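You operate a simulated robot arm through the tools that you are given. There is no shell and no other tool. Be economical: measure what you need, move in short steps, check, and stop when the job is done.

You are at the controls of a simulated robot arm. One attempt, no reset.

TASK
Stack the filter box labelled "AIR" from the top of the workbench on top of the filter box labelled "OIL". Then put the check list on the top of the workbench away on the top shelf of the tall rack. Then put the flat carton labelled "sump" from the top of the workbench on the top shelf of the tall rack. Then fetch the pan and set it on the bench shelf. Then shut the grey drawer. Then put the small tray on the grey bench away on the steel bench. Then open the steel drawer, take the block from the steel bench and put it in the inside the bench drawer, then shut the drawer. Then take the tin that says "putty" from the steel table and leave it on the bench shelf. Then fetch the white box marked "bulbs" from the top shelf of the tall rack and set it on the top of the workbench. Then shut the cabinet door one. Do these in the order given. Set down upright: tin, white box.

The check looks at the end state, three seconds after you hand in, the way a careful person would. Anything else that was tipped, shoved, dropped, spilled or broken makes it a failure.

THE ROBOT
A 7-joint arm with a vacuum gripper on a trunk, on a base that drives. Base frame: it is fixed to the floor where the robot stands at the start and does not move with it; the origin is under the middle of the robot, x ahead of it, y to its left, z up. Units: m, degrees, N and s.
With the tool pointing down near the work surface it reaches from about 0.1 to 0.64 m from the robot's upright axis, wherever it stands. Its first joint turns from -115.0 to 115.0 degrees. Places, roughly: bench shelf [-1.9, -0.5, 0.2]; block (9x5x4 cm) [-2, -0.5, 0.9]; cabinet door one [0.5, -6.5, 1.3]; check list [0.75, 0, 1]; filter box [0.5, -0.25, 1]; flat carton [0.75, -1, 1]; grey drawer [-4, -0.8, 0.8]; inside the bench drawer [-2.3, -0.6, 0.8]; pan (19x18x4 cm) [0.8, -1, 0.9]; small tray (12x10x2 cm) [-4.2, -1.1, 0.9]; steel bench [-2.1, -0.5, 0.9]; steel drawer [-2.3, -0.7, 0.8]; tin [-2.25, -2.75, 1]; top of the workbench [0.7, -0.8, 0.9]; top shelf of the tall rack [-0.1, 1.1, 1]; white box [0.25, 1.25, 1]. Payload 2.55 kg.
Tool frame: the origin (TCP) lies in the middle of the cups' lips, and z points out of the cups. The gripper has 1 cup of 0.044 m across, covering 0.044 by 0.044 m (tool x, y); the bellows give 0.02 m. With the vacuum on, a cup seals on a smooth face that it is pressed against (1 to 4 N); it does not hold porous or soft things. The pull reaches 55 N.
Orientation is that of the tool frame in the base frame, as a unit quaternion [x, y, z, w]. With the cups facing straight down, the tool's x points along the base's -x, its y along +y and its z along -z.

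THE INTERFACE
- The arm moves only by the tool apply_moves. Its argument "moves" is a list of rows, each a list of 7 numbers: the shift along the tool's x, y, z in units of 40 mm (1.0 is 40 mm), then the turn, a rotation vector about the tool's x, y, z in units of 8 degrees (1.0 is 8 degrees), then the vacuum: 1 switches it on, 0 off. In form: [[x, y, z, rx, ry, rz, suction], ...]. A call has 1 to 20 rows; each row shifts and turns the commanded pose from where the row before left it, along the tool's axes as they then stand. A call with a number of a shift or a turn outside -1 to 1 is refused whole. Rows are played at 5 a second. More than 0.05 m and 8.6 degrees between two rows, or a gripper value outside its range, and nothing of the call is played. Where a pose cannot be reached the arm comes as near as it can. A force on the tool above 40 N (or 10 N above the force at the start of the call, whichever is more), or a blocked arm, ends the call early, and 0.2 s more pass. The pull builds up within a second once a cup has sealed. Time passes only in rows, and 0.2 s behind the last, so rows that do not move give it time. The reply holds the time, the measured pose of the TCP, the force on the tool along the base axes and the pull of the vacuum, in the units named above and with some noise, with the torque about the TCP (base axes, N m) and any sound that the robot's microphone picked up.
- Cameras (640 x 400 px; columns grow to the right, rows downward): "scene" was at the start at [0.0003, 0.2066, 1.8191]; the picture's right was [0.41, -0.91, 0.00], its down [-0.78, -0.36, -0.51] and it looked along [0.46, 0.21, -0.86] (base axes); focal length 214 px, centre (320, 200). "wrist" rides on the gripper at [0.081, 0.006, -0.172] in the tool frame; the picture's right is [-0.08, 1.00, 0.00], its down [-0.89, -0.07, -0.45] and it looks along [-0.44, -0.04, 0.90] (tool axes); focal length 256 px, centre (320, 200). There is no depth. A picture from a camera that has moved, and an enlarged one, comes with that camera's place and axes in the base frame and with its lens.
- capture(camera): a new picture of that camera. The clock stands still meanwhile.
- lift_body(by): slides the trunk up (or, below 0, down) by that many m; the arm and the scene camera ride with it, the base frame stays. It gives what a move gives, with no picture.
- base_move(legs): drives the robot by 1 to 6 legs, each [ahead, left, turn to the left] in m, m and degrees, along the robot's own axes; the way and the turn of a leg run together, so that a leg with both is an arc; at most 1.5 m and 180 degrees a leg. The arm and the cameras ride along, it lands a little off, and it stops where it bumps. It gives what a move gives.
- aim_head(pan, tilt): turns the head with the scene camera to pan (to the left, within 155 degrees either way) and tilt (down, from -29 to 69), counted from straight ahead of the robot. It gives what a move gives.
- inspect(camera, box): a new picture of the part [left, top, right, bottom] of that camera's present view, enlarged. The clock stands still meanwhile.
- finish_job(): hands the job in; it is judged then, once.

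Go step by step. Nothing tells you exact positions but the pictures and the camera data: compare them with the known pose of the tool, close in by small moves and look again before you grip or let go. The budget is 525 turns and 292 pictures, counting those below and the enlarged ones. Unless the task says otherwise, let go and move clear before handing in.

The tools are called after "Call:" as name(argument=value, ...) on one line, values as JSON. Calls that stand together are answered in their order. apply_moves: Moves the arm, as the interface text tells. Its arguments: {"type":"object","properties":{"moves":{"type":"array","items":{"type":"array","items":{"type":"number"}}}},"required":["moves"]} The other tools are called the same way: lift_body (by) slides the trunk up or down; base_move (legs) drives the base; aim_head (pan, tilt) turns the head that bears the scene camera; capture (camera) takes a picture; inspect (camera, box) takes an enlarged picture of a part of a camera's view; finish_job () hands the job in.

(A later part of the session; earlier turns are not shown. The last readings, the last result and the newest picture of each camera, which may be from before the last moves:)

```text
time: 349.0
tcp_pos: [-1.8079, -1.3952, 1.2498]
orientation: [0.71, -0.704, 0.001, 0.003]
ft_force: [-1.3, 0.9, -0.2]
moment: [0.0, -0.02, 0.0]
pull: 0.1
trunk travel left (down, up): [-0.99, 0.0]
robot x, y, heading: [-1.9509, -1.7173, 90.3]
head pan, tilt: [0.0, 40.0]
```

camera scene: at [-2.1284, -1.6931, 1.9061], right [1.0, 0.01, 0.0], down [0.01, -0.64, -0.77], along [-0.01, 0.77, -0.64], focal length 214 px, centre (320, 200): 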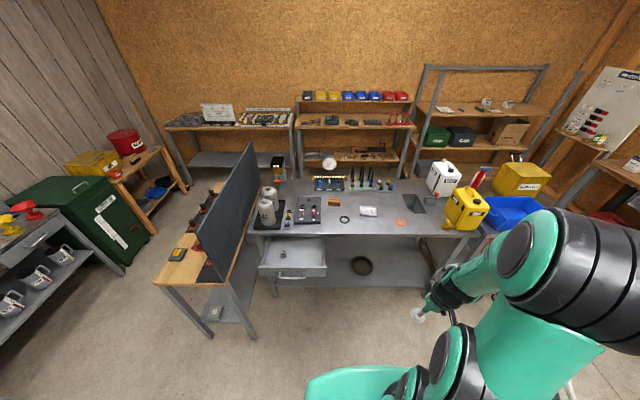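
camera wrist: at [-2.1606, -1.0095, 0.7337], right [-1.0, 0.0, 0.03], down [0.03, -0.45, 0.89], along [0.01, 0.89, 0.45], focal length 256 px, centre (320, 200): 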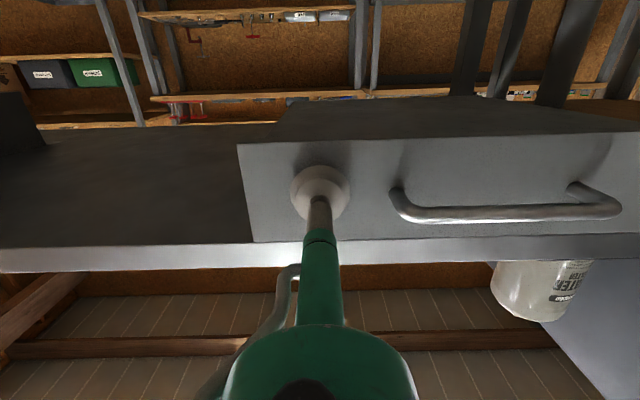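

Tool is vertical again. Next the block at about (-2.045, -0.53): I'll approach from x≈-1.8, staying clear of the open drawer.

Call:
base_move(legs=[[0, -0.16, 0], [0.6, 0, 0]])

Call:
capture(camera="wrist")

Call:
capture(camera="scene")

```text
time: 353.4
tcp_pos: [-1.6444, -0.7977, 1.2515]
orientation: [0.707, -0.707, -0.001, 0.002]
ft_force: [0.0, 0.2, 0.6]
moment: [-0.02, -0.03, 0.01]
pull: 0.2
trunk travel left (down, up): [-0.99, 0.0]
robot x, y, heading: [-1.7937, -1.1198, 90.1]
head pan, tilt: [0.0, 40.0]
```

```text
185 pictures are left
camera wrist: at [-1.6524, -0.8786, 1.4241], right [-1.0, 0.08, 0.0], down [0.07, 0.89, 0.44], along [0.03, 0.44, -0.9], focal length 256 px, centre (320, 200)
```

wrist: 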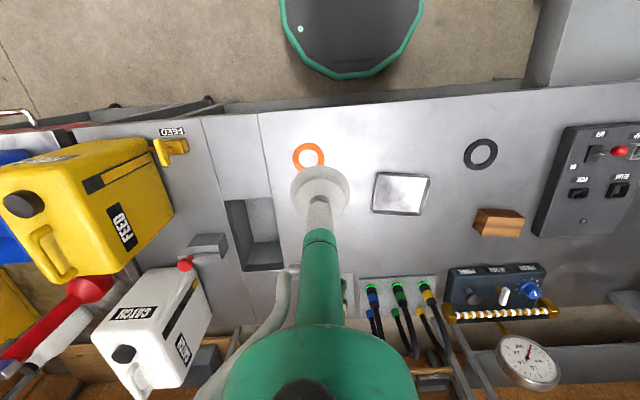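

```text
184 pictures are left
camera scene: at [-1.9685, -1.0927, 1.9062], right [1.0, 0.0, 0.0], down [0.0, -0.64, -0.77], along [0.0, 0.77, -0.64], focal length 214 px, centre (320, 200)
```

scene: 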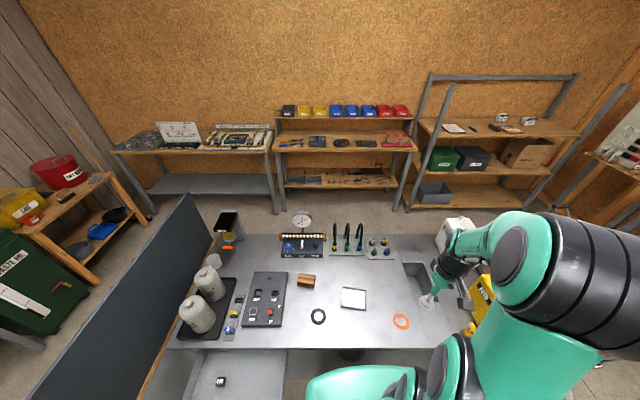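

Moving over the block.

Call:
apply_moves(moves=[[-0.5, 0.9, 0.4, 0, 0, 0, 0], [-0.5, 0.9, 0.4, 0, 0, 0, 0], [-0.5, 0.9, 0.4, 0, 0, 0, 0], [-0.5, 0.9, 0.4, 0, 0, 0, 0], [-0.5, 0.9, 0.4, 0, 0, 0, 0], [-0.5, 0.9, 0.4, 0, 0, 0, 0], [-0.5, 0.9, 0.4, 0, 0, 0, 0], [-0.5, 0.9, 0.4, 0, 0, 0, 0], [-0.5, 0.9, 0.4, 0, 0, 0, 0], [-0.5, 0.9, 0.3, 0, 0, 0, 0], [-0.5, 0.8, 0.1, 0, 0, 0, 0], [0, 0, 0, 0, 0, 0, 0]])

Call:
capture(camera="wrist")

```text
time: 356.0
tcp_pos: [-2.0405, -0.5797, 1.0935]
orientation: [0.707, -0.707, 0.001, 0.003]
ft_force: [-0.3, -0.1, -0.2]
moment: [0.02, 0.03, -0.01]
pull: 0.0
trunk travel left (down, up): [-0.99, 0.0]
robot x, y, heading: [-1.7892, -1.1186, 90.3]
head pan, tilt: [0.0, 40.0]
```

```text
183 pictures are left
camera wrist: at [-2.0473, -0.6626, 1.2672], right [-1.0, 0.08, 0.0], down [0.07, 0.89, 0.44], along [0.03, 0.44, -0.9], focal length 256 px, centre (320, 200)
```

wrist: 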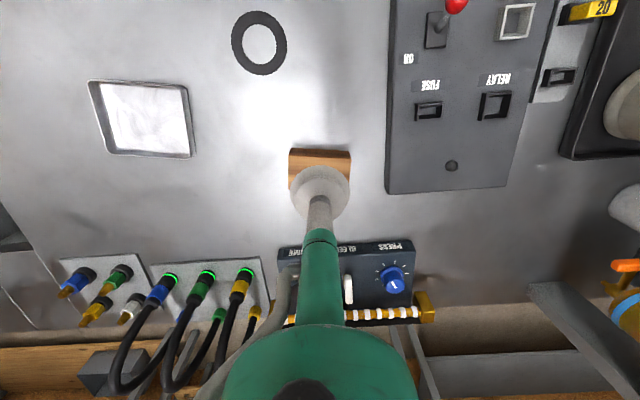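

The block's centre is at about (-2.04, -0.54), its top at z≈0.94. Centering and descending with vacuum.

Call:
apply_moves(moves=[[-1, 0, 0.3, 0, 0, 0, 0], [0, 0, 0.9, 0, 0, 0, 0], [0, 0, 0.9, 0, 0, 0, 0], [0, 0, 0.6, 0, 0, 0, 0], [0, 0, 0, 0, 0, 0, 0]])

Call:
capture(camera="wrist")

```text
time: 357.2
tcp_pos: [-2.0385, -0.5395, 0.9826]
orientation: [0.707, -0.707, 0.0, 0.002]
ft_force: [0.7, -0.5, -0.5]
moment: [-0.02, 0.0, 0.03]
pull: 0.0
trunk travel left (down, up): [-0.99, 0.0]
robot x, y, heading: [-1.791, -1.1176, 90.2]
head pan, tilt: [0.0, 40.0]
```

```text
182 pictures are left
camera wrist: at [-2.0462, -0.621, 1.1573], right [-1.0, 0.08, 0.0], down [0.07, 0.89, 0.44], along [0.03, 0.44, -0.9], focal length 256 px, centre (320, 200)
```

wrist: 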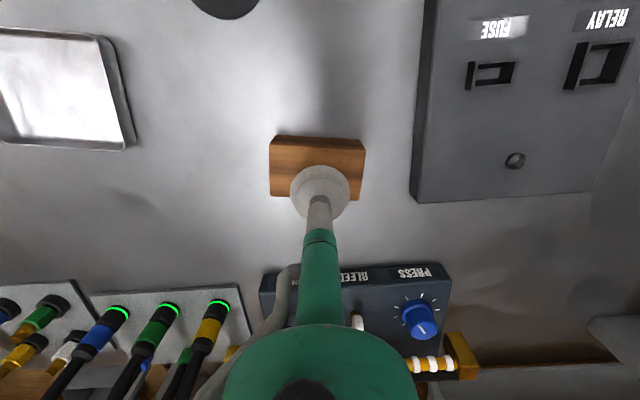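

Call:
apply_moves(moves=[[0, 0, 0.6, 0, 0, 0, 1], [0, 0, 0.25, 0, 0, 0, 1], [0, 0, 0.15, 0, 0, 0, 1], [0, 0, 0.1, 0, 0, 0, 1], [0, 0, 0.1, 0, 0, 0, 1], [0, 0, 0, 0, 0, 0, 1], [0, 0, 0, 0, 0, 0, 1]])

```text
time: 358.8
tcp_pos: [-2.0393, -0.5376, 0.9384]
orientation: [0.708, -0.706, -0.003, 0.0]
ft_force: [-1.5, -2.6, 17.7]
moment: [-0.16, -0.4, 0.03]
pull: 54.8
trunk travel left (down, up): [-0.99, 0.0]
robot x, y, heading: [-1.7924, -1.1207, 90.3]
head pan, tilt: [0.0, 40.0]
```

Block sealed. Lifting it, retracting, and moving to stand in front of the open drawer.

Call:
apply_moves(moves=[[0, 0, -0.3, 0, 0, 0, 1], [0, 0, -0.8, 0, 0, 0, 1], [0, 0, -0.9, 0, 0, 0, 1], [0, 0, -0.9, 0, 0, 0, 1], [0.4, -0.3, -0.8, 0, 0, 0, 1], [0.7, -0.5, -0.5, 0, 0, 0, 1], [0.8, -0.5, -0.3, 0, 0, 0, 1], [0.8, -0.5, -0.3, 0, 0, 0, 1], [0.8, -0.5, -0.3, 0, 0, 0, 1], [0.8, -0.5, 0, 0, 0, 0, 1], [0.8, -0.5, 0, 0, 0, 0, 1], [0, 0, 0, 0, 0, 0, 1]])

Call:
base_move(legs=[[-0.4, 0, 0], [0, 0.35, 0]])

Call:
capture(camera="wrist")

Call:
capture(camera="scene")

```text
time: 361.4
tcp_pos: [-1.9048, -0.7421, 1.1358]
orientation: [-0.707, 0.708, -0.001, -0.002]
ft_force: [-0.6, 0.1, -0.6]
moment: [0.01, 0.01, 0.0]
pull: 55.2
trunk travel left (down, up): [-0.99, 0.0]
robot x, y, heading: [-1.7925, -1.1193, 90.2]
head pan, tilt: [0.0, 40.0]
```

```text
time: 365.8
tcp_pos: [-2.2517, -1.1434, 1.136]
orientation: [0.708, -0.706, 0.0, 0.003]
ft_force: [-0.7, -0.3, -0.5]
moment: [0.02, 0.01, -0.01]
pull: 54.3
trunk travel left (down, up): [-0.99, 0.0]
robot x, y, heading: [-2.1333, -1.5242, 90.3]
head pan, tilt: [0.0, 40.0]
```

```text
181 pictures are left
camera wrist: at [-2.2591, -1.2259, 1.3101], right [-1.0, 0.08, 0.0], down [0.07, 0.89, 0.44], along [0.03, 0.44, -0.9], focal length 256 px, centre (320, 200)
```

wrist: 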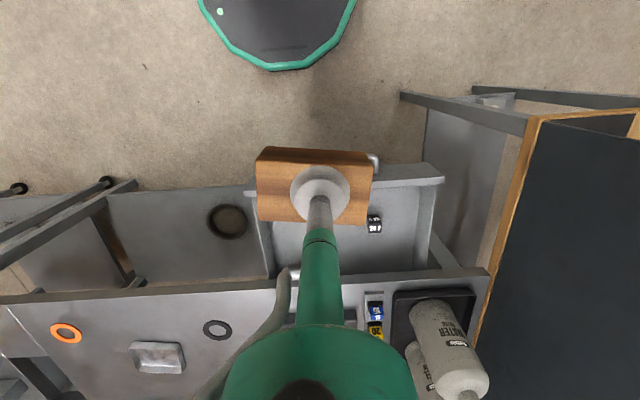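

```text
180 pictures are left
camera scene: at [-2.3146, -1.4946, 1.9062], right [1.0, 0.0, 0.0], down [0.0, -0.64, -0.77], along [0.0, 0.77, -0.64], focal length 214 px, centre (320, 200)
```

scene: 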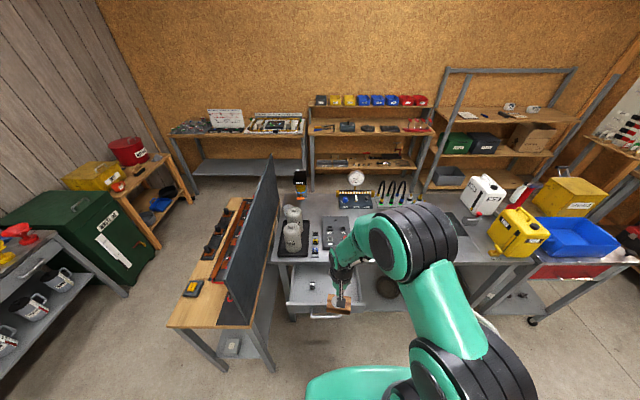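

The item already in the drawer is at (-2.37, -0.90). I'll place the block at (-2.21, -0.94), in the free right part.

Call:
apply_moves(moves=[[-0.85, -0.18, 0, 0, 0, 0, 1], [-0.85, -0.18, 0.2, 0, 0, 0, 1], [-0.85, -0.18, 0.4, 0, 0, 0, 1], [-0.85, -0.18, 0.5, 0, 0, 0, 1], [-0.85, -0.18, 0.6, 0, 0, 0, 1], [-0.85, -0.15, 0.6, 0, 0, 0, 1], [0, 0, 0.9, 0, 0, 0, 1], [0, 0, 0.9, 0, 0, 0, 1], [0, 0, 0, 0, 0, 0, 1]])

Call:
capture(camera="wrist")

Call:
inspect(camera="scene", box=[260, 230, 400, 340])

```text
time: 367.8
tcp_pos: [-2.2146, -0.9387, 0.9728]
orientation: [0.708, -0.706, -0.001, 0.002]
ft_force: [0.0, 0.0, -1.5]
moment: [0.03, 0.02, -0.02]
pull: 54.8
trunk travel left (down, up): [-0.99, 0.0]
robot x, y, heading: [-2.1386, -1.5229, 90.2]
head pan, tilt: [0.0, 40.0]
```

```text
179 pictures are left
camera wrist: at [-2.2214, -1.0218, 1.1459], right [-1.0, 0.08, 0.0], down [0.07, 0.89, 0.44], along [0.03, 0.44, -0.9], focal length 256 px, centre (320, 200)
```

wrist: 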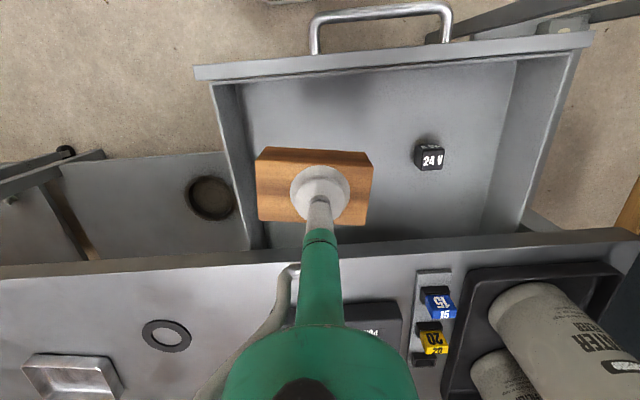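

```text
3.64 times, centred on (330, 285) of scene
camera zoom: at [-2.3147, -1.4955, 1.9062], right [1.0, 0.0, 0.0], down [0.0, -0.64, -0.77], along [0.0, 0.77, -0.64], focal length 780 px, centre (284, -109)
```

zoom: 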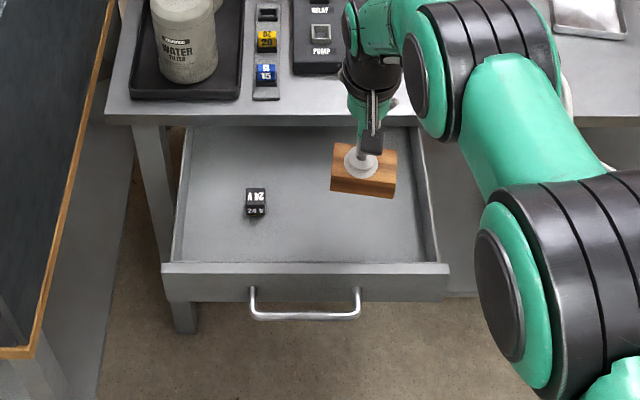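

Well inside the drawer. Lowering.

Call:
apply_moves(moves=[[0, 0, 0.8, 0, 0, 0, 1], [0, 0, 0.8, 0, 0, 0, 1], [0, 0, 0.8, 0, 0, 0, 1], [0, 0, 0.4, 0, 0, 0, 1], [0, 0, 0, 0, 0, 0, 1]])

Call:
apply_moves(moves=[[0, 0, 0.12, 0, 0, 0, 1], [0, 0, 0.12, 0, 0, 0, 1], [0, 0, 0, 0, 0, 0, 1]])

Call:
apply_moves(moves=[[0, 0, 0.12, 0, 0, 0, 1], [0, 0, 0.12, 0, 0, 0, 1], [0, 0, 0, 0, 0, 0, 1]])

```text
time: 369.0
tcp_pos: [-2.2111, -0.94, 0.8597]
orientation: [0.709, -0.706, 0.0, 0.002]
ft_force: [-1.1, 0.0, -1.1]
moment: [-0.01, 0.0, 0.0]
pull: 55.5
trunk travel left (down, up): [-0.99, 0.0]
robot x, y, heading: [-2.1378, -1.52, 90.6]
head pan, tilt: [0.0, 40.0]
```

```text
time: 369.8
tcp_pos: [-2.2126, -0.9409, 0.8498]
orientation: [0.709, -0.706, 0.0, 0.002]
ft_force: [-0.1, 0.3, -1.2]
moment: [0.01, 0.03, 0.0]
pull: 55.6
trunk travel left (down, up): [-0.99, 0.0]
robot x, y, heading: [-2.1352, -1.5196, 90.3]
head pan, tilt: [0.0, 40.0]
```

```text
time: 370.6
tcp_pos: [-2.2114, -0.9408, 0.8397]
orientation: [0.708, -0.706, 0.0, 0.002]
ft_force: [0.1, 0.4, -1.1]
moment: [-0.01, 0.04, -0.01]
pull: 54.5
trunk travel left (down, up): [-0.99, 0.0]
robot x, y, heading: [-2.1345, -1.5177, 90.3]
head pan, tilt: [0.0, 40.0]
```

Call:
apply_moves(moves=[[0, 0, 0.12, 0, 0, 0, 1], [0, 0, 0.1, 0, 0, 0, 1], [0, 0, 0, 0, 0, 0, 1]])

Call:
apply_moves(moves=[[0, 0, 0.12, 0, 0, 0, 1], [0, 0, 0.1, 0, 0, 0, 1], [0, 0, 0, 0, 0, 0, 1]])

```text
time: 371.4
tcp_pos: [-2.2138, -0.9423, 0.8323]
orientation: [0.709, -0.706, 0.0, 0.002]
ft_force: [-0.3, 0.1, -0.4]
moment: [0.01, 0.02, -0.01]
pull: 55.1
trunk travel left (down, up): [-0.99, 0.0]
robot x, y, heading: [-2.1392, -1.5228, 90.4]
head pan, tilt: [0.0, 40.0]
```

```text
time: 372.2
tcp_pos: [-2.2138, -0.9386, 0.8275]
orientation: [0.708, -0.706, -0.003, -0.002]
ft_force: [-0.3, 0.5, 26.1]
moment: [-0.23, -0.3, -0.01]
pull: 54.5
trunk travel left (down, up): [-0.99, 0.0]
robot x, y, heading: [-2.1354, -1.5216, 90.3]
head pan, tilt: [0.0, 40.0]
```

The block is on the drawer floor. Release and lift straight out.

Call:
apply_moves(moves=[[0, 0, 0, 0, 0, 0, 0], [0, 0, 0, 0, 0, 0, 0], [0, 0, 0, 0, 0, 0, 0], [0, 0, 0, 0, 0, 0, 0], [0, 0, 0, 0, 0, 0, 0], [0, 0, -0.1, 0, 0, 0, 0], [0, 0, -0.3, 0, 0, 0, 0], [0, 0, -0.8, 0, 0, 0, 0], [0, 0, -0.9, 0, 0, 0, 0], [0, 0, -0.9, 0, 0, 0, 0], [0, 0, -0.9, 0, 0, 0, 0], [0, 0, -0.9, 0, 0, 0, 0], [0.8, 0, -0.7, 0, 0, 0, 0], [0.8, 0, -0.5, 0, 0, 0, 0], [0.8, 0, 0, 0, 0, 0, 0], [0.8, 0, 0, 0, 0, 0, 0], [0.8, 0, 0, 0, 0, 0, 0], [0, 0, 0, 0, 0, 0, 0]])

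Call:
capture(camera="wrist")

```text
time: 376.0
tcp_pos: [-2.2084, -1.0996, 1.064]
orientation: [0.708, -0.706, 0.0, 0.003]
ft_force: [0.1, 0.1, -0.3]
moment: [0.02, -0.01, 0.01]
pull: 0.1
trunk travel left (down, up): [-0.99, 0.0]
robot x, y, heading: [-2.1416, -1.5173, 90.2]
head pan, tilt: [0.0, 40.0]
```

```text
177 pictures are left
camera wrist: at [-2.2145, -1.1817, 1.2376], right [-1.0, 0.08, 0.0], down [0.07, 0.89, 0.44], along [0.03, 0.44, -0.9], focal length 256 px, centre (320, 200)
```

wrist: 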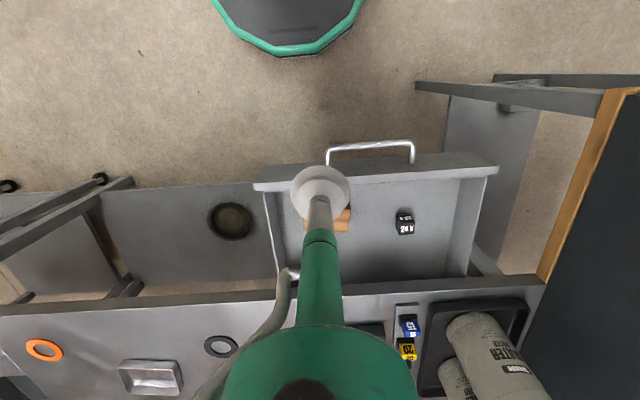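

The block is in the drawer. I'll push the drawer shut with the side of the vertical tool, right of the handle, so first position in front of it.

Call:
apply_moves(moves=[[0.95, -0.3, 0, 0, 0, 0, 0], [0.95, -0.3, 0, 0, 0, 0, 0], [0.95, -0.3, 0, 0, 0, 0, 0], [0.3, -0.3, 0, 0, 0, 0, 0], [0, 0, 0, 0, 0, 0, 0]])

Call:
base_move(legs=[[0.09, 0, 0]])

Call:
lift_body(by=-0.12)

Call:
capture(camera="wrist")

```text
time: 377.2
tcp_pos: [-2.1618, -1.225, 1.0646]
orientation: [0.708, -0.706, 0.0, 0.001]
ft_force: [-0.5, -0.1, 0.6]
moment: [-0.02, -0.02, -0.01]
pull: 0.2
trunk travel left (down, up): [-0.99, 0.0]
robot x, y, heading: [-2.1365, -1.5206, 90.5]
head pan, tilt: [0.0, 40.0]
```

```text
time: 378.3
tcp_pos: [-2.161, -1.135, 1.0647]
orientation: [0.709, -0.706, 0.0, 0.003]
ft_force: [-0.3, -0.2, -0.5]
moment: [0.01, -0.02, -0.02]
pull: 0.1
trunk travel left (down, up): [-0.99, 0.0]
robot x, y, heading: [-2.1383, -1.4312, 90.2]
head pan, tilt: [0.0, 40.0]
```

```text
time: 379.8
tcp_pos: [-2.1607, -1.1345, 0.9443]
orientation: [0.709, -0.706, 0.0, 0.003]
ft_force: [0.8, 0.7, -0.3]
moment: [0.01, -0.02, 0.01]
pull: 0.0
trunk travel left (down, up): [-0.87, 0.12]
robot x, y, heading: [-2.1378, -1.4311, 90.1]
head pan, tilt: [0.0, 40.0]
```

```text
176 pictures are left
camera wrist: at [-2.1679, -1.2171, 1.118], right [-1.0, 0.08, 0.0], down [0.07, 0.89, 0.44], along [0.03, 0.44, -0.9], focal length 256 px, centre (320, 200)
```

wrist: 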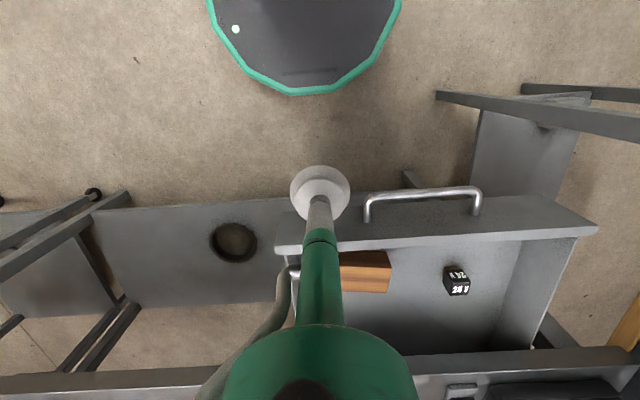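

The cup is lined up between the drawer's right edge and the handle. Lowering and pushing forward.

Call:
apply_moves(moves=[[0, 0, 0.9, 0, 0, 0, 0], [0, 0, 0.9, 0, 0, 0, 0], [0, 0, 0.9, 0, 0, 0, 0], [0, 0, 0.6, 0, 0, 0, 0], [-0.5, 0, 0, 0, 0, 0, 0], [-0.5, 0, 0, 0, 0, 0, 0], [-0.5, 0, 0, 0, 0, 0, 0], [-0.5, 0, 0, 0, 0, 0, 0], [-0.5, 0, 0, 0, 0, 0, 0], [0, 0, 0, 0, 0, 0, 0]])

Call:
capture(camera="wrist")

```text
time: 382.0
tcp_pos: [-2.1612, -1.0349, 0.8125]
orientation: [0.709, -0.706, 0.0, 0.003]
ft_force: [0.1, -0.1, 0.5]
moment: [0.0, 0.02, 0.0]
pull: 0.0
trunk travel left (down, up): [-0.87, 0.12]
robot x, y, heading: [-2.1353, -1.4294, 90.3]
head pan, tilt: [0.0, 40.0]
```

```text
175 pictures are left
camera wrist: at [-2.1682, -1.1172, 0.9864], right [-1.0, 0.08, 0.0], down [0.07, 0.89, 0.44], along [0.03, 0.44, -0.9], focal length 256 px, centre (320, 200)
```

wrist: 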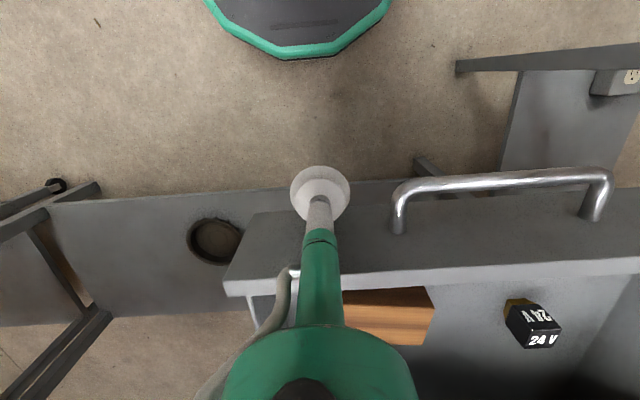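

Call:
apply_moves(moves=[[-0.4, 0, 0, 0, 0, 0, 0], [-0.4, 0, 0, 0, 0, 0, 0], [-0.4, 0, 0, 0, 0, 0, 0], [-0.4, 0, 0, 0, 0, 0, 0], [-0.4, 0, 0, 0, 0, 0, 0], [-0.4, 0, 0, 0, 0, 0, 0], [0, 0, 0, 0, 0, 0, 0]])

Call:
capture(camera="wrist")

```text
time: 383.6
tcp_pos: [-2.1626, -0.9407, 0.8081]
orientation: [0.708, -0.706, 0.0, 0.002]
ft_force: [0.4, 0.6, 0.0]
moment: [0.02, -0.01, 0.0]
pull: 0.1
trunk travel left (down, up): [-0.87, 0.12]
robot x, y, heading: [-2.1352, -1.428, 90.5]
head pan, tilt: [0.0, 40.0]
```

```text
174 pictures are left
camera wrist: at [-2.1698, -1.0224, 0.9831], right [-1.0, 0.07, 0.0], down [0.07, 0.89, 0.44], along [0.03, 0.44, -0.9], focal length 256 px, centre (320, 200)
```

wrist: 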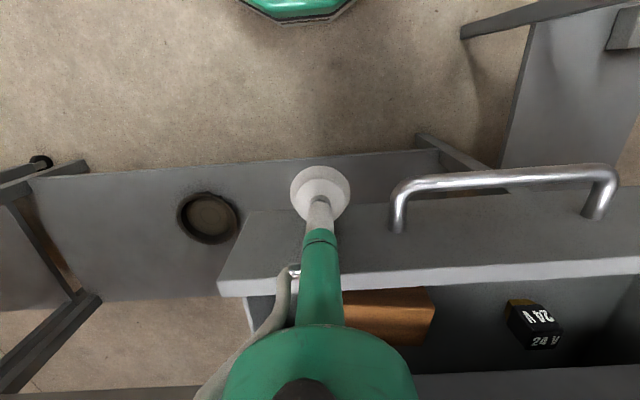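

The drawer is sliding in smoothly. Continuing.

Call:
apply_moves(moves=[[-0.4, 0, 0, 0, 0, 0, 0], [-0.4, 0, 0, 0, 0, 0, 0], [-0.4, 0, 0, 0, 0, 0, 0], [-0.3, 0, 0, 0, 0, 0, 0], [-0.3, 0, 0, 0, 0, 0, 0], [0, 0, 0, 0, 0, 0, 0]])

Call:
apply_moves(moves=[[-0.2, 0, 0, 0, 0, 0, 0], [-0.2, 0, 0, 0, 0, 0, 0], [0, 0, 0, 0, 0, 0, 0]])

Call:
capture(camera="wrist")

```text
time: 385.0
tcp_pos: [-2.1608, -0.8667, 0.8104]
orientation: [0.708, -0.707, -0.001, 0.003]
ft_force: [-0.8, -0.1, -0.5]
moment: [-0.01, 0.0, 0.01]
pull: 0.0
trunk travel left (down, up): [-0.87, 0.12]
robot x, y, heading: [-2.137, -1.4357, 90.3]
head pan, tilt: [0.0, 40.0]
```

```text
time: 385.8
tcp_pos: [-2.1639, -0.8512, 0.8117]
orientation: [0.707, -0.707, 0.0, 0.002]
ft_force: [-0.2, -0.6, 0.9]
moment: [-0.01, 0.02, -0.01]
pull: 0.1
trunk travel left (down, up): [-0.87, 0.12]
robot x, y, heading: [-2.137, -1.4328, 90.5]
head pan, tilt: [0.0, 40.0]
```

```text
173 pictures are left
camera wrist: at [-2.1696, -0.9331, 0.9862], right [-1.0, 0.07, 0.0], down [0.07, 0.89, 0.44], along [0.03, 0.44, -0.9], focal length 256 px, centre (320, 200)
```

wrist: 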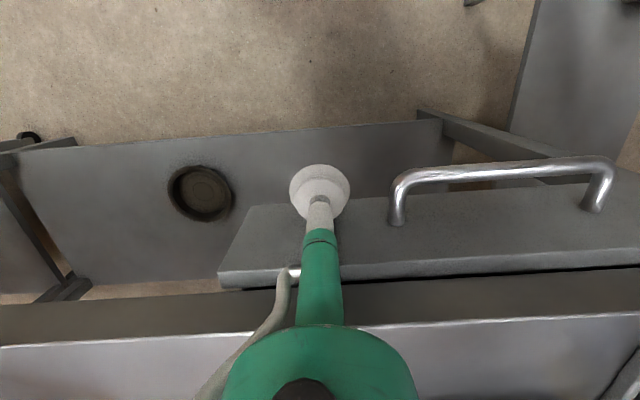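

Call:
apply_moves(moves=[[-0.2, 0, 0, 0, 0, 0, 0], [-0.2, 0, 0, 0, 0, 0, 0], [0, 0, 0, 0, 0, 0, 0]])

Call:
apply_moves(moves=[[-0.2, 0, 0, 0, 0, 0, 0], [-0.2, 0, 0, 0, 0, 0, 0], [0, 0, 0, 0, 0, 0, 0]])

Call:
capture(camera="wrist")

```text
time: 386.6
tcp_pos: [-2.1625, -0.8424, 0.8112]
orientation: [0.709, -0.705, 0.005, 0.006]
ft_force: [1.0, -20.9, 2.3]
moment: [0.09, 0.04, 0.0]
pull: 0.1
trunk travel left (down, up): [-0.87, 0.12]
robot x, y, heading: [-2.1384, -1.4297, 90.3]
head pan, tilt: [0.0, 40.0]
```

```text
time: 387.1
tcp_pos: [-2.1631, -0.8447, 0.8007]
orientation: [0.708, -0.705, 0.019, 0.021]
ft_force: [-0.5, -10.0, 2.9]
moment: [0.13, -0.07, 0.03]
pull: 0.1
trunk travel left (down, up): [-0.87, 0.12]
robot x, y, heading: [-2.1358, -1.432, 90.3]
head pan, tilt: [0.0, 40.0]
stopped in row 2: the force on the tool passed its limit (the readings are from after the stop); the commanded pose is now the measured one
```

```text
172 pictures are left
camera wrist: at [-2.1704, -0.9169, 0.9784], right [-1.0, 0.07, 0.0], down [0.07, 0.92, 0.4], along [0.03, 0.39, -0.92], focal length 256 px, centre (320, 200)
```

wrist: 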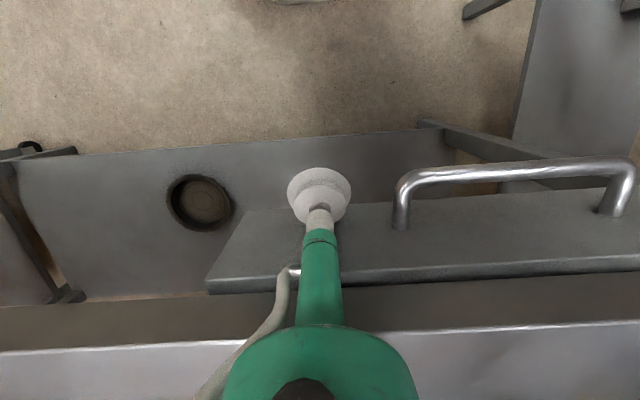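

It hit its stop with the face at y≈-0.82, the same as when it was closed. Backing off and verifying.

Call:
apply_moves(moves=[[0.5, 0, 0, 0, 0, 0, 0], [0.8, 0, 0, 0, 0.3, 0, 0], [0.8, 0, 0, 0, 0, 0, 0], [0.8, 0, 0, 0, 0, 0, 0], [0.8, 0, 0, 0, 0, 0, 0], [0.8, 0, 0, 0, 0, 0, 0], [0.6, 0, 0, 0, 0, 0, 0], [0, 0, 0, 0, 0, 0, 0]])

Call:
lift_body(by=0.12)

Call:
base_move(legs=[[-0.3, 0, 0]])

Call:
capture(camera="scene")

```text
time: 388.9
tcp_pos: [-2.1619, -1.0437, 0.8196]
orientation: [0.708, -0.705, 0.029, 0.03]
ft_force: [0.0, 0.2, -0.8]
moment: [-0.02, -0.01, 0.02]
pull: 0.0
trunk travel left (down, up): [-0.87, 0.12]
robot x, y, heading: [-2.1366, -1.435, 90.3]
head pan, tilt: [0.0, 40.0]
```

```text
time: 390.4
tcp_pos: [-2.1626, -1.0422, 0.9395]
orientation: [0.708, -0.705, 0.03, 0.031]
ft_force: [0.1, 0.1, 0.0]
moment: [-0.03, 0.0, 0.02]
pull: 0.0
trunk travel left (down, up): [-0.99, 0.0]
robot x, y, heading: [-2.1352, -1.4306, 90.4]
head pan, tilt: [0.0, 40.0]
```

```text
time: 392.4
tcp_pos: [-2.1601, -1.3337, 0.9383]
orientation: [0.708, -0.705, 0.03, 0.03]
ft_force: [0.0, -0.1, 0.5]
moment: [-0.01, -0.03, -0.01]
pull: 0.0
trunk travel left (down, up): [-0.99, 0.0]
robot x, y, heading: [-2.1366, -1.7219, 90.1]
head pan, tilt: [0.0, 40.0]
```

```text
171 pictures are left
camera scene: at [-2.3138, -1.6953, 1.9061], right [1.0, 0.0, 0.0], down [0.0, -0.64, -0.77], along [0.0, 0.77, -0.64], focal length 214 px, centre (320, 200)
```

scene: 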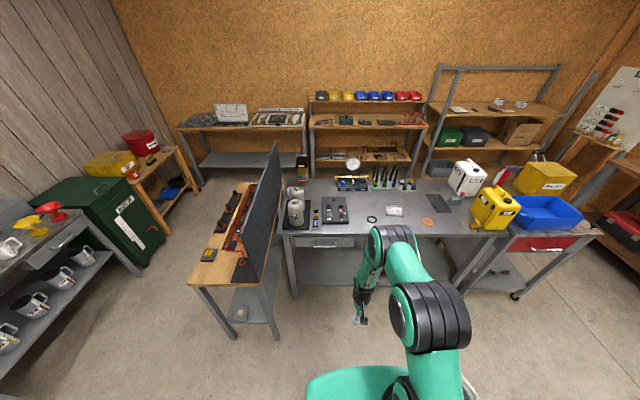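

The drawer is shut. Next I'll raise and level the tool and turn south to the steel table for the putty tin.

Call:
apply_moves(moves=[[0, 0, -0.9, 0, -0.3, 0, 0], [0, 0, -0.9, 0, -0.3, 0, 0], [0.3, 0, -0.9, 0, 0, 0, 0], [0.3, 0, -0.9, 0, 0, 0, 0], [0.3, 0, -0.9, 0, 0, 0, 0], [0.3, 0, -0.9, 0, 0, 0, 0], [0.3, 0, -0.7, 0, 0, 0, 0], [0, 0, 0, 0, 0, 0, 0]])

Call:
base_move(legs=[[0, 0, 180]])

Call:
capture(camera="scene")

```text
time: 394.2
tcp_pos: [-2.16, -1.3887, 1.1838]
orientation: [0.708, -0.706, 0.0, 0.002]
ft_force: [0.0, 0.3, -0.8]
moment: [-0.05, -0.01, -0.02]
pull: 0.1
trunk travel left (down, up): [-0.99, 0.0]
robot x, y, heading: [-2.1376, -1.7182, 90.1]
head pan, tilt: [0.0, 40.0]
```

```text
time: 401.8
tcp_pos: [-2.1391, -2.0541, 1.1838]
orientation: [0.735, 0.678, 0.001, 0.0]
ft_force: [0.2, 0.3, -0.4]
moment: [0.01, 0.01, 0.02]
pull: 0.0
trunk travel left (down, up): [-0.99, 0.0]
robot x, y, heading: [-2.1356, -1.7212, -94.5]
head pan, tilt: [0.0, 40.0]
```

```text
170 pictures are left
camera scene: at [-1.9627, -1.7583, 1.9062], right [-1.0, 0.08, 0.0], down [0.05, 0.64, -0.77], along [-0.06, -0.76, -0.64], focal length 214 px, centre (320, 200)
```

scene: 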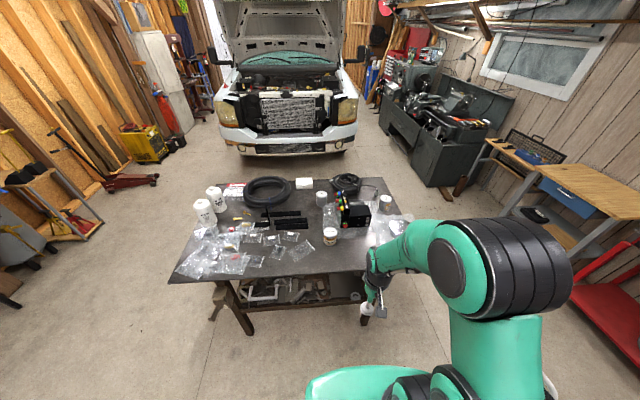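

Call:
inspect(camera="scene", box=[170, 160, 430, 320])

Call:
inspect(camera="scene", box=[300, 165, 420, 255])

```text
2.46 times, centred on (300, 240) of scene
camera zoom: at [-1.9627, -1.7583, 1.9062], right [-1.0, 0.08, 0.0], down [0.05, 0.64, -0.77], along [-0.06, -0.76, -0.64], focal length 528 px, centre (369, 102)
```

zoom: 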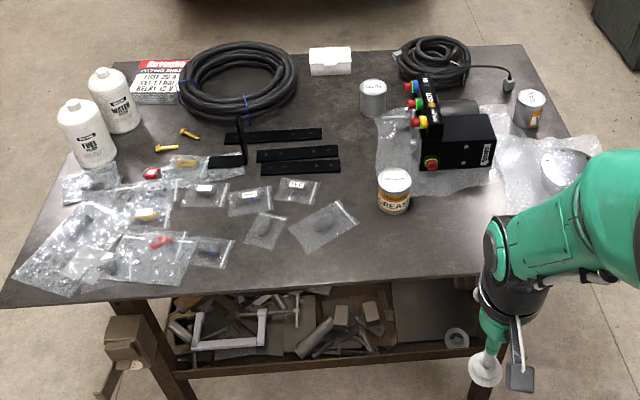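

```text
4.44 times, centred on (360, 210) of scene
camera zoom: at [-1.9627, -1.7583, 1.9062], right [-1.0, 0.08, 0.0], down [0.05, 0.64, -0.77], along [-0.06, -0.76, -0.64], focal length 953 px, centre (142, 156)
```

zoom: 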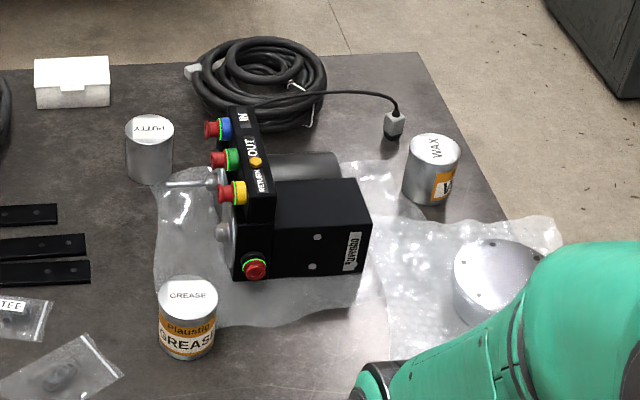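

Call:
inspect(camera="scene", box=[320, 185, 342, 202])

```text
16.00 times, centred on (331, 194) of scene
camera zoom: at [-1.9627, -1.7583, 1.9062], right [-1.0, 0.08, 0.0], down [0.05, 0.64, -0.77], along [-0.06, -0.76, -0.64], focal length 3432 px, centre (144, 304)
```

zoom: 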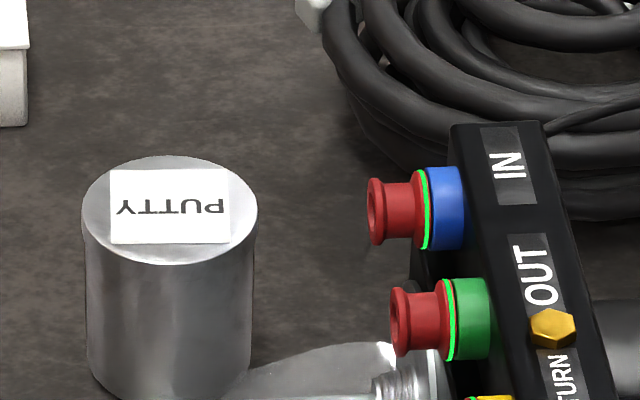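

PUTTY is confirmed at about (-2.065, -2.90). It's nearest the table's south edge (y≈-3.24), so I'll go round by the west side and approach facing north.

Call:
base_move(legs=[[0, 0, 4.5], [0, -1.05, 0], [1.0, 0, 0], [1.0, 0, 0]])

Call:
aim_head(pan=45, tilt=40)

Call:
capture(camera="scene")

```text
time: 417.4
tcp_pos: [-3.1002, -4.0628, 1.1838]
orientation: [0.694, 0.72, 0.001, 0.001]
ft_force: [0.9, 0.1, -0.7]
moment: [0.01, 0.02, 0.0]
pull: 0.2
trunk travel left (down, up): [-0.99, 0.0]
robot x, y, heading: [-3.1338, -3.7316, -87.6]
head pan, tilt: [0.0, 40.0]
```

```text
time: 418.5
tcp_pos: [-3.0994, -4.0647, 1.1842]
orientation: [0.694, 0.72, 0.001, 0.0]
ft_force: [0.0, -0.3, 0.4]
moment: [0.01, 0.0, 0.01]
pull: 0.0
trunk travel left (down, up): [-0.99, 0.0]
robot x, y, heading: [-3.1383, -3.7304, -87.8]
head pan, tilt: [45.0, 40.0]
```

```text
166 pictures are left
camera scene: at [-2.9001, -3.7207, 1.9061], right [-0.68, -0.73, 0.0], down [-0.47, 0.44, -0.77], along [0.56, -0.52, -0.64], focal length 214 px, centre (320, 200)
```

scene: 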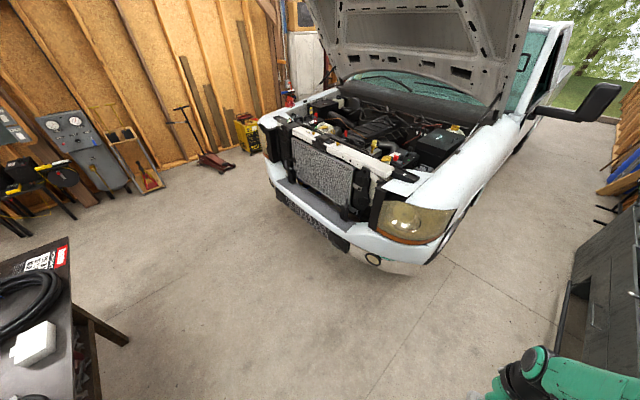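

The truck is well clear (y≈-4.6). Turning north and moving east along the table's south side.

Call:
base_move(legs=[[0, 0, 177.8], [0, -1.05, 0]])

Call:
aim_head(pan=0, tilt=50)

Call:
capture(camera="scene")

Call:
capture(camera="wrist")

```text
time: 431.3
tcp_pos: [-2.127, -3.3394, 1.184]
orientation: [0.728, -0.685, 0.0, 0.001]
ft_force: [0.8, -0.3, 0.8]
moment: [0.0, -0.01, -0.01]
pull: 0.1
trunk travel left (down, up): [-0.99, 0.0]
robot x, y, heading: [-2.0844, -3.6706, 93.4]
head pan, tilt: [45.0, 40.0]
```

```text
time: 432.4
tcp_pos: [-2.1267, -3.3389, 1.1846]
orientation: [0.728, -0.685, 0.0, 0.0]
ft_force: [-0.6, 0.6, 0.4]
moment: [0.0, -0.03, -0.01]
pull: 0.1
trunk travel left (down, up): [-0.99, 0.0]
robot x, y, heading: [-2.0818, -3.6716, 93.4]
head pan, tilt: [0.0, 50.0]
```

```text
165 pictures are left
camera scene: at [-2.2622, -3.6612, 1.892], right [1.0, 0.06, 0.0], down [0.05, -0.76, -0.64], along [-0.04, 0.64, -0.77], focal length 214 px, centre (320, 200)
```

scene: 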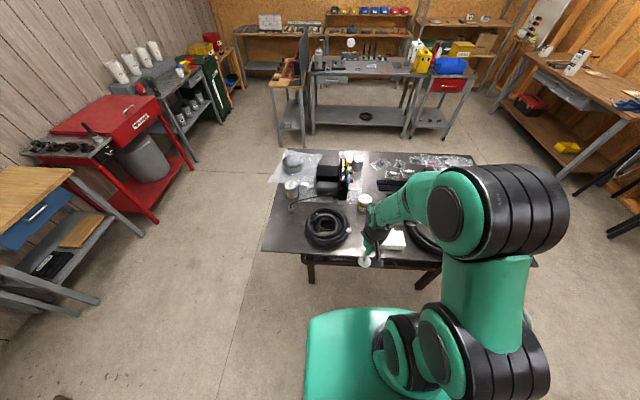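

```text
164 pictures are left
camera wrist: at [-2.1296, -3.4209, 1.3578], right [-1.0, 0.02, 0.0], down [0.02, 0.9, 0.44], along [0.01, 0.44, -0.9], focal length 256 px, centre (320, 200)
```

wrist: 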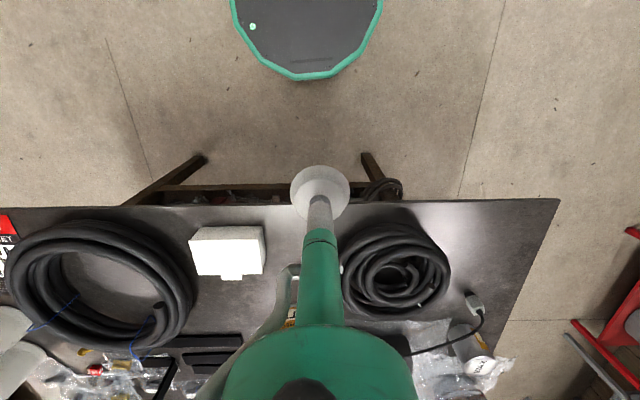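

The tin is confirmed at (-2.063, -2.905). I'll square up, move to y≈-3.47, and look down on it.

Call:
base_move(legs=[[0, 0, -3.3], [0.19, -0.02, 0]])

Call:
apply_moves(moves=[[-0.9, 0, 0, 0, 0, 0, 0], [-0.9, 0, 0, 0, 0, 0, 0], [-0.9, 0, 0, 0, 0, 0, 0], [-0.9, 0, 0, 0, 0, 0, 0], [0, 0, 0, 0, 0, 0, 0]])

Call:
capture(camera="wrist")

```text
time: 434.4
tcp_pos: [-2.0885, -3.145, 1.1834]
orientation: [0.708, -0.707, 0.0, 0.001]
ft_force: [-0.3, 1.1, 0.3]
moment: [0.01, 0.02, 0.03]
pull: 0.2
trunk travel left (down, up): [-0.99, 0.0]
robot x, y, heading: [-2.0622, -3.4785, 90.2]
head pan, tilt: [0.0, 50.0]
```

```text
time: 435.6
tcp_pos: [-2.0904, -3.0011, 1.1849]
orientation: [0.707, -0.707, 0.0, 0.001]
ft_force: [0.9, -0.4, 0.1]
moment: [0.05, 0.0, 0.06]
pull: 0.0
trunk travel left (down, up): [-0.99, 0.0]
robot x, y, heading: [-2.064, -3.4812, 90.1]
head pan, tilt: [0.0, 50.0]
```

```text
163 pictures are left
camera wrist: at [-2.0981, -3.0843, 1.3584], right [-1.0, 0.08, 0.0], down [0.07, 0.89, 0.44], along [0.03, 0.44, -0.9], focal length 256 px, centre (320, 200)
```

wrist: 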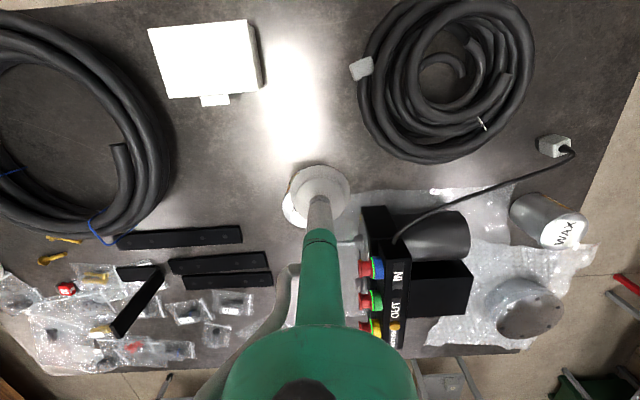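

Call:
apply_moves(moves=[[-0.65, -0.17, 0.78, 0, 0, 0, 0], [-0.65, -0.17, 0.78, 0, 0, 0, 0], [-0.65, -0.17, 0.78, 0, 0, 0, 0], [-0.65, -0.17, 0.6, 0, 0, 0, 0], [0, 0, 0, 0, 0, 0, 0]])

Call:
capture(camera="wrist")

Call:
inspect(camera="scene", box=[320, 150, 440, 250])

```text
time: 436.8
tcp_pos: [-2.0605, -2.8959, 1.066]
orientation: [0.708, -0.706, -0.001, 0.0]
ft_force: [-0.2, 0.5, -0.1]
moment: [0.02, -0.03, -0.01]
pull: 0.0
trunk travel left (down, up): [-0.99, 0.0]
robot x, y, heading: [-2.064, -3.4775, 90.4]
head pan, tilt: [0.0, 50.0]
```

```text
162 pictures are left
camera wrist: at [-2.0681, -2.9782, 1.2395], right [-1.0, 0.08, 0.0], down [0.07, 0.89, 0.45], along [0.03, 0.44, -0.9], focal length 256 px, centre (320, 200)
```

wrist: 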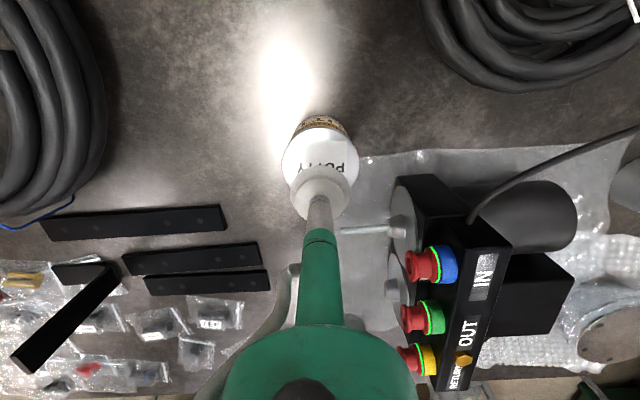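

```text
4.00 times, centred on (380, 200) of scene
camera zoom: at [-2.2426, -3.4607, 1.892], right [1.0, 0.0, 0.0], down [0.0, -0.77, -0.64], along [0.0, 0.64, -0.77], focal length 858 px, centre (80, 200)
```

zoom: 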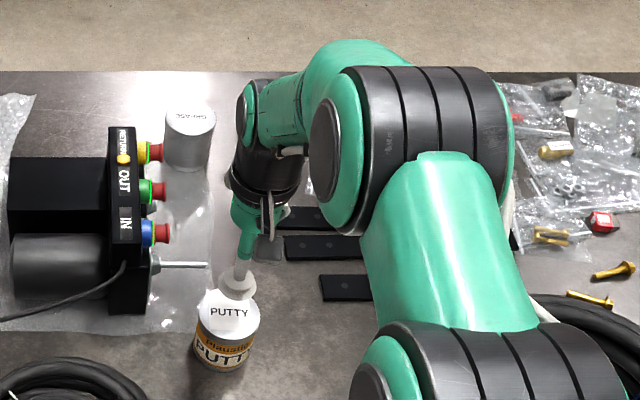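

The lid is centred under the cup. Descending with vacuum on.

Call:
apply_moves(moves=[[0, 0, 0.8, 0, 0, 0, 1], [0, 0, 0.6, 0, 0, 0, 1], [0, 0, 0.3, 0, 0, 0, 1], [0, 0, 0.15, 0, 0, 0, 1], [0, 0, 0.1, 0, 0, 0, 1], [0, 0, 0, 0, 0, 0, 1], [0, 0, 0, 0, 0, 0, 1]])

```text
time: 437.9
tcp_pos: [-2.0648, -2.8866, 0.9981]
orientation: [0.708, -0.706, -0.007, -0.006]
ft_force: [-0.1, -5.4, 19.2]
moment: [-0.42, -0.16, -0.07]
pull: 55.2
trunk travel left (down, up): [-0.99, 0.0]
robot x, y, heading: [-2.0656, -3.4795, 90.0]
head pan, tilt: [0.0, 50.0]
stopped in row 5: the force on the tool passed its limit (the readings are from after the stop); the commanded pose is now the measured one
```

The tin is sealed. Lifting straight up, then retracting.

Call:
apply_moves(moves=[[0, 0, -0.2, 0, 0, 0, 1], [0, 0, -0.6, 0, 0, 0, 1], [0, 0, -0.9, 0, 0, 0, 1], [0, 0, -0.9, 0, 0.05, 0, 1], [0.3, 0, -0.9, 0, 0.05, 0, 1], [0.6, 0, -0.9, 0, 0, 0, 1], [0.8, 0, -0.8, 0, 0, 0, 1], [0.8, 0, -0.6, 0, 0, 0, 1], [0.8, 0, 0, 0, 0, 0, 1], [0.8, 0, 0, 0, 0, 0, 1], [0.8, 0, 0, 0, 0, 0, 1], [0, 0, 0, 0, 0, 0, 1]])

Call:
capture(camera="wrist")

Call:
capture(camera="scene")

```text
time: 440.5
tcp_pos: [-2.0633, -3.0849, 1.2283]
orientation: [0.708, -0.706, 0.0, 0.001]
ft_force: [0.2, 0.6, -3.8]
moment: [-0.03, 0.02, -0.01]
pull: 54.9
trunk travel left (down, up): [-0.99, 0.0]
robot x, y, heading: [-2.0625, -3.4789, 90.2]
head pan, tilt: [0.0, 50.0]
```

```text
160 pictures are left
camera wrist: at [-2.0709, -3.1669, 1.4012], right [-1.0, 0.08, 0.0], down [0.07, 0.89, 0.44], along [0.03, 0.44, -0.9], focal length 256 px, centre (320, 200)
```

wrist: 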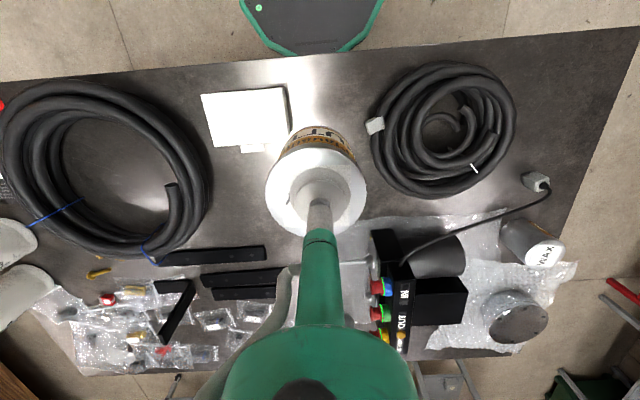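

```text
159 pictures are left
camera scene: at [-2.2423, -3.4575, 1.892], right [1.0, 0.0, 0.0], down [0.0, -0.77, -0.64], along [0.0, 0.64, -0.77], focal length 214 px, centre (320, 200)
```

scene: 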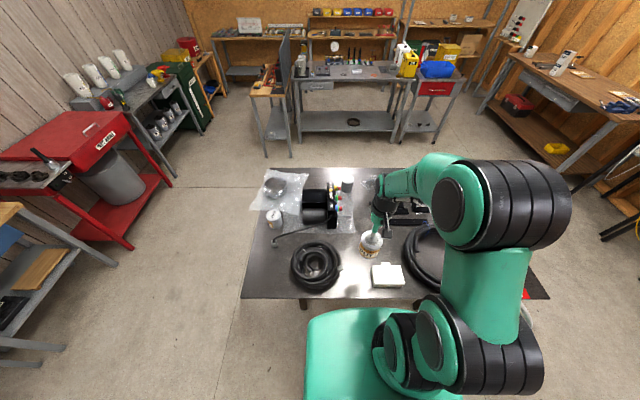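

The tin is held. Driving back round the west side, staying facing north.

Call:
base_move(legs=[[-0.25, 0, 0], [0, 1.1, 0], [1.0, 0, 0], [1.05, 0, 0]])

```text
time: 457.2
tcp_pos: [-3.1366, -1.2902, 1.2275]
orientation: [0.711, -0.703, -0.001, 0.001]
ft_force: [0.0, -0.6, -3.9]
moment: [-0.01, -0.02, 0.03]
pull: 55.4
trunk travel left (down, up): [-0.99, 0.0]
robot x, y, heading: [-3.1338, -1.6823, 90.9]
head pan, tilt: [0.0, 50.0]
```

Call:
base_move(legs=[[0.1, -1.12, -0.9]])

Call:
apply_moves(moves=[[-0.7, 0, 0, 0, 0, 0, 1], [-0.7, 0, 0, 0, 0, 0, 1], [-0.7, 0, 0, 0, 0, 0, 1], [0, 0, 0, 0, 0, 0, 1]])

Call:
lift_body(by=-0.4)

Call:
lift_body(by=-0.4)

Call:
aim_head(pan=0, tilt=30)

Call:
capture(camera="scene")

```text
time: 463.0
tcp_pos: [-2.023, -1.1659, 1.2283]
orientation: [0.717, -0.697, -0.001, 0.001]
ft_force: [-0.7, -0.3, -4.3]
moment: [-0.04, 0.02, -0.01]
pull: 54.7
trunk travel left (down, up): [-0.99, 0.0]
robot x, y, heading: [-2.0118, -1.5605, 91.8]
head pan, tilt: [0.0, 50.0]
```

```text
time: 464.0
tcp_pos: [-2.0236, -1.0848, 1.2284]
orientation: [0.718, -0.696, -0.001, 0.0]
ft_force: [0.4, -0.3, -3.3]
moment: [-0.02, 0.02, -0.01]
pull: 54.8
trunk travel left (down, up): [-0.99, 0.0]
robot x, y, heading: [-2.0132, -1.5591, 91.7]
head pan, tilt: [0.0, 50.0]
```

```text
time: 467.8
tcp_pos: [-2.0241, -1.0831, 0.8295]
orientation: [0.717, -0.697, -0.001, 0.001]
ft_force: [0.4, 0.6, -3.8]
moment: [-0.04, 0.01, -0.01]
pull: 55.0
trunk travel left (down, up): [-0.59, 0.4]
robot x, y, heading: [-2.0104, -1.5573, 91.6]
head pan, tilt: [0.0, 50.0]
```

```text
time: 471.7
tcp_pos: [-2.0239, -1.0845, 0.4301]
orientation: [0.717, -0.697, -0.001, 0.001]
ft_force: [-0.4, 0.0, -3.9]
moment: [0.0, 0.01, 0.0]
pull: 55.1
trunk travel left (down, up): [-0.19, 0.8]
robot x, y, heading: [-2.0132, -1.5585, 91.6]
head pan, tilt: [0.0, 50.0]
```

```text
time: 472.5
tcp_pos: [-2.0241, -1.0838, 0.429]
orientation: [0.718, -0.696, -0.001, 0.0]
ft_force: [-0.1, -0.6, -3.9]
moment: [0.0, 0.01, 0.02]
pull: 54.9
trunk travel left (down, up): [-0.19, 0.8]
robot x, y, heading: [-2.0079, -1.5582, 91.5]
head pan, tilt: [0.0, 30.0]
```

```text
158 pictures are left
camera scene: at [-2.1913, -1.5306, 1.1214], right [1.0, 0.03, 0.0], down [0.02, -0.5, -0.87], along [-0.03, 0.87, -0.5], focal length 214 px, centre (320, 200)
```

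scene: 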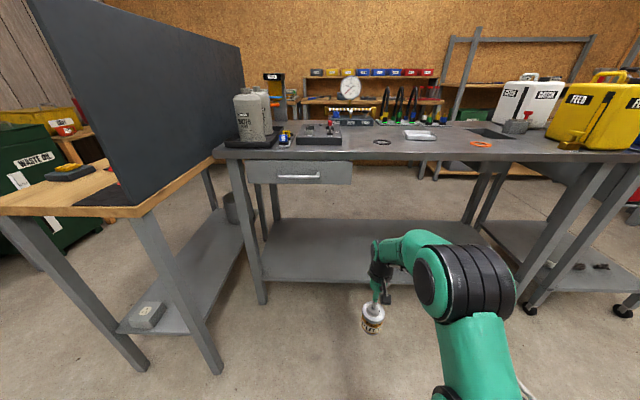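

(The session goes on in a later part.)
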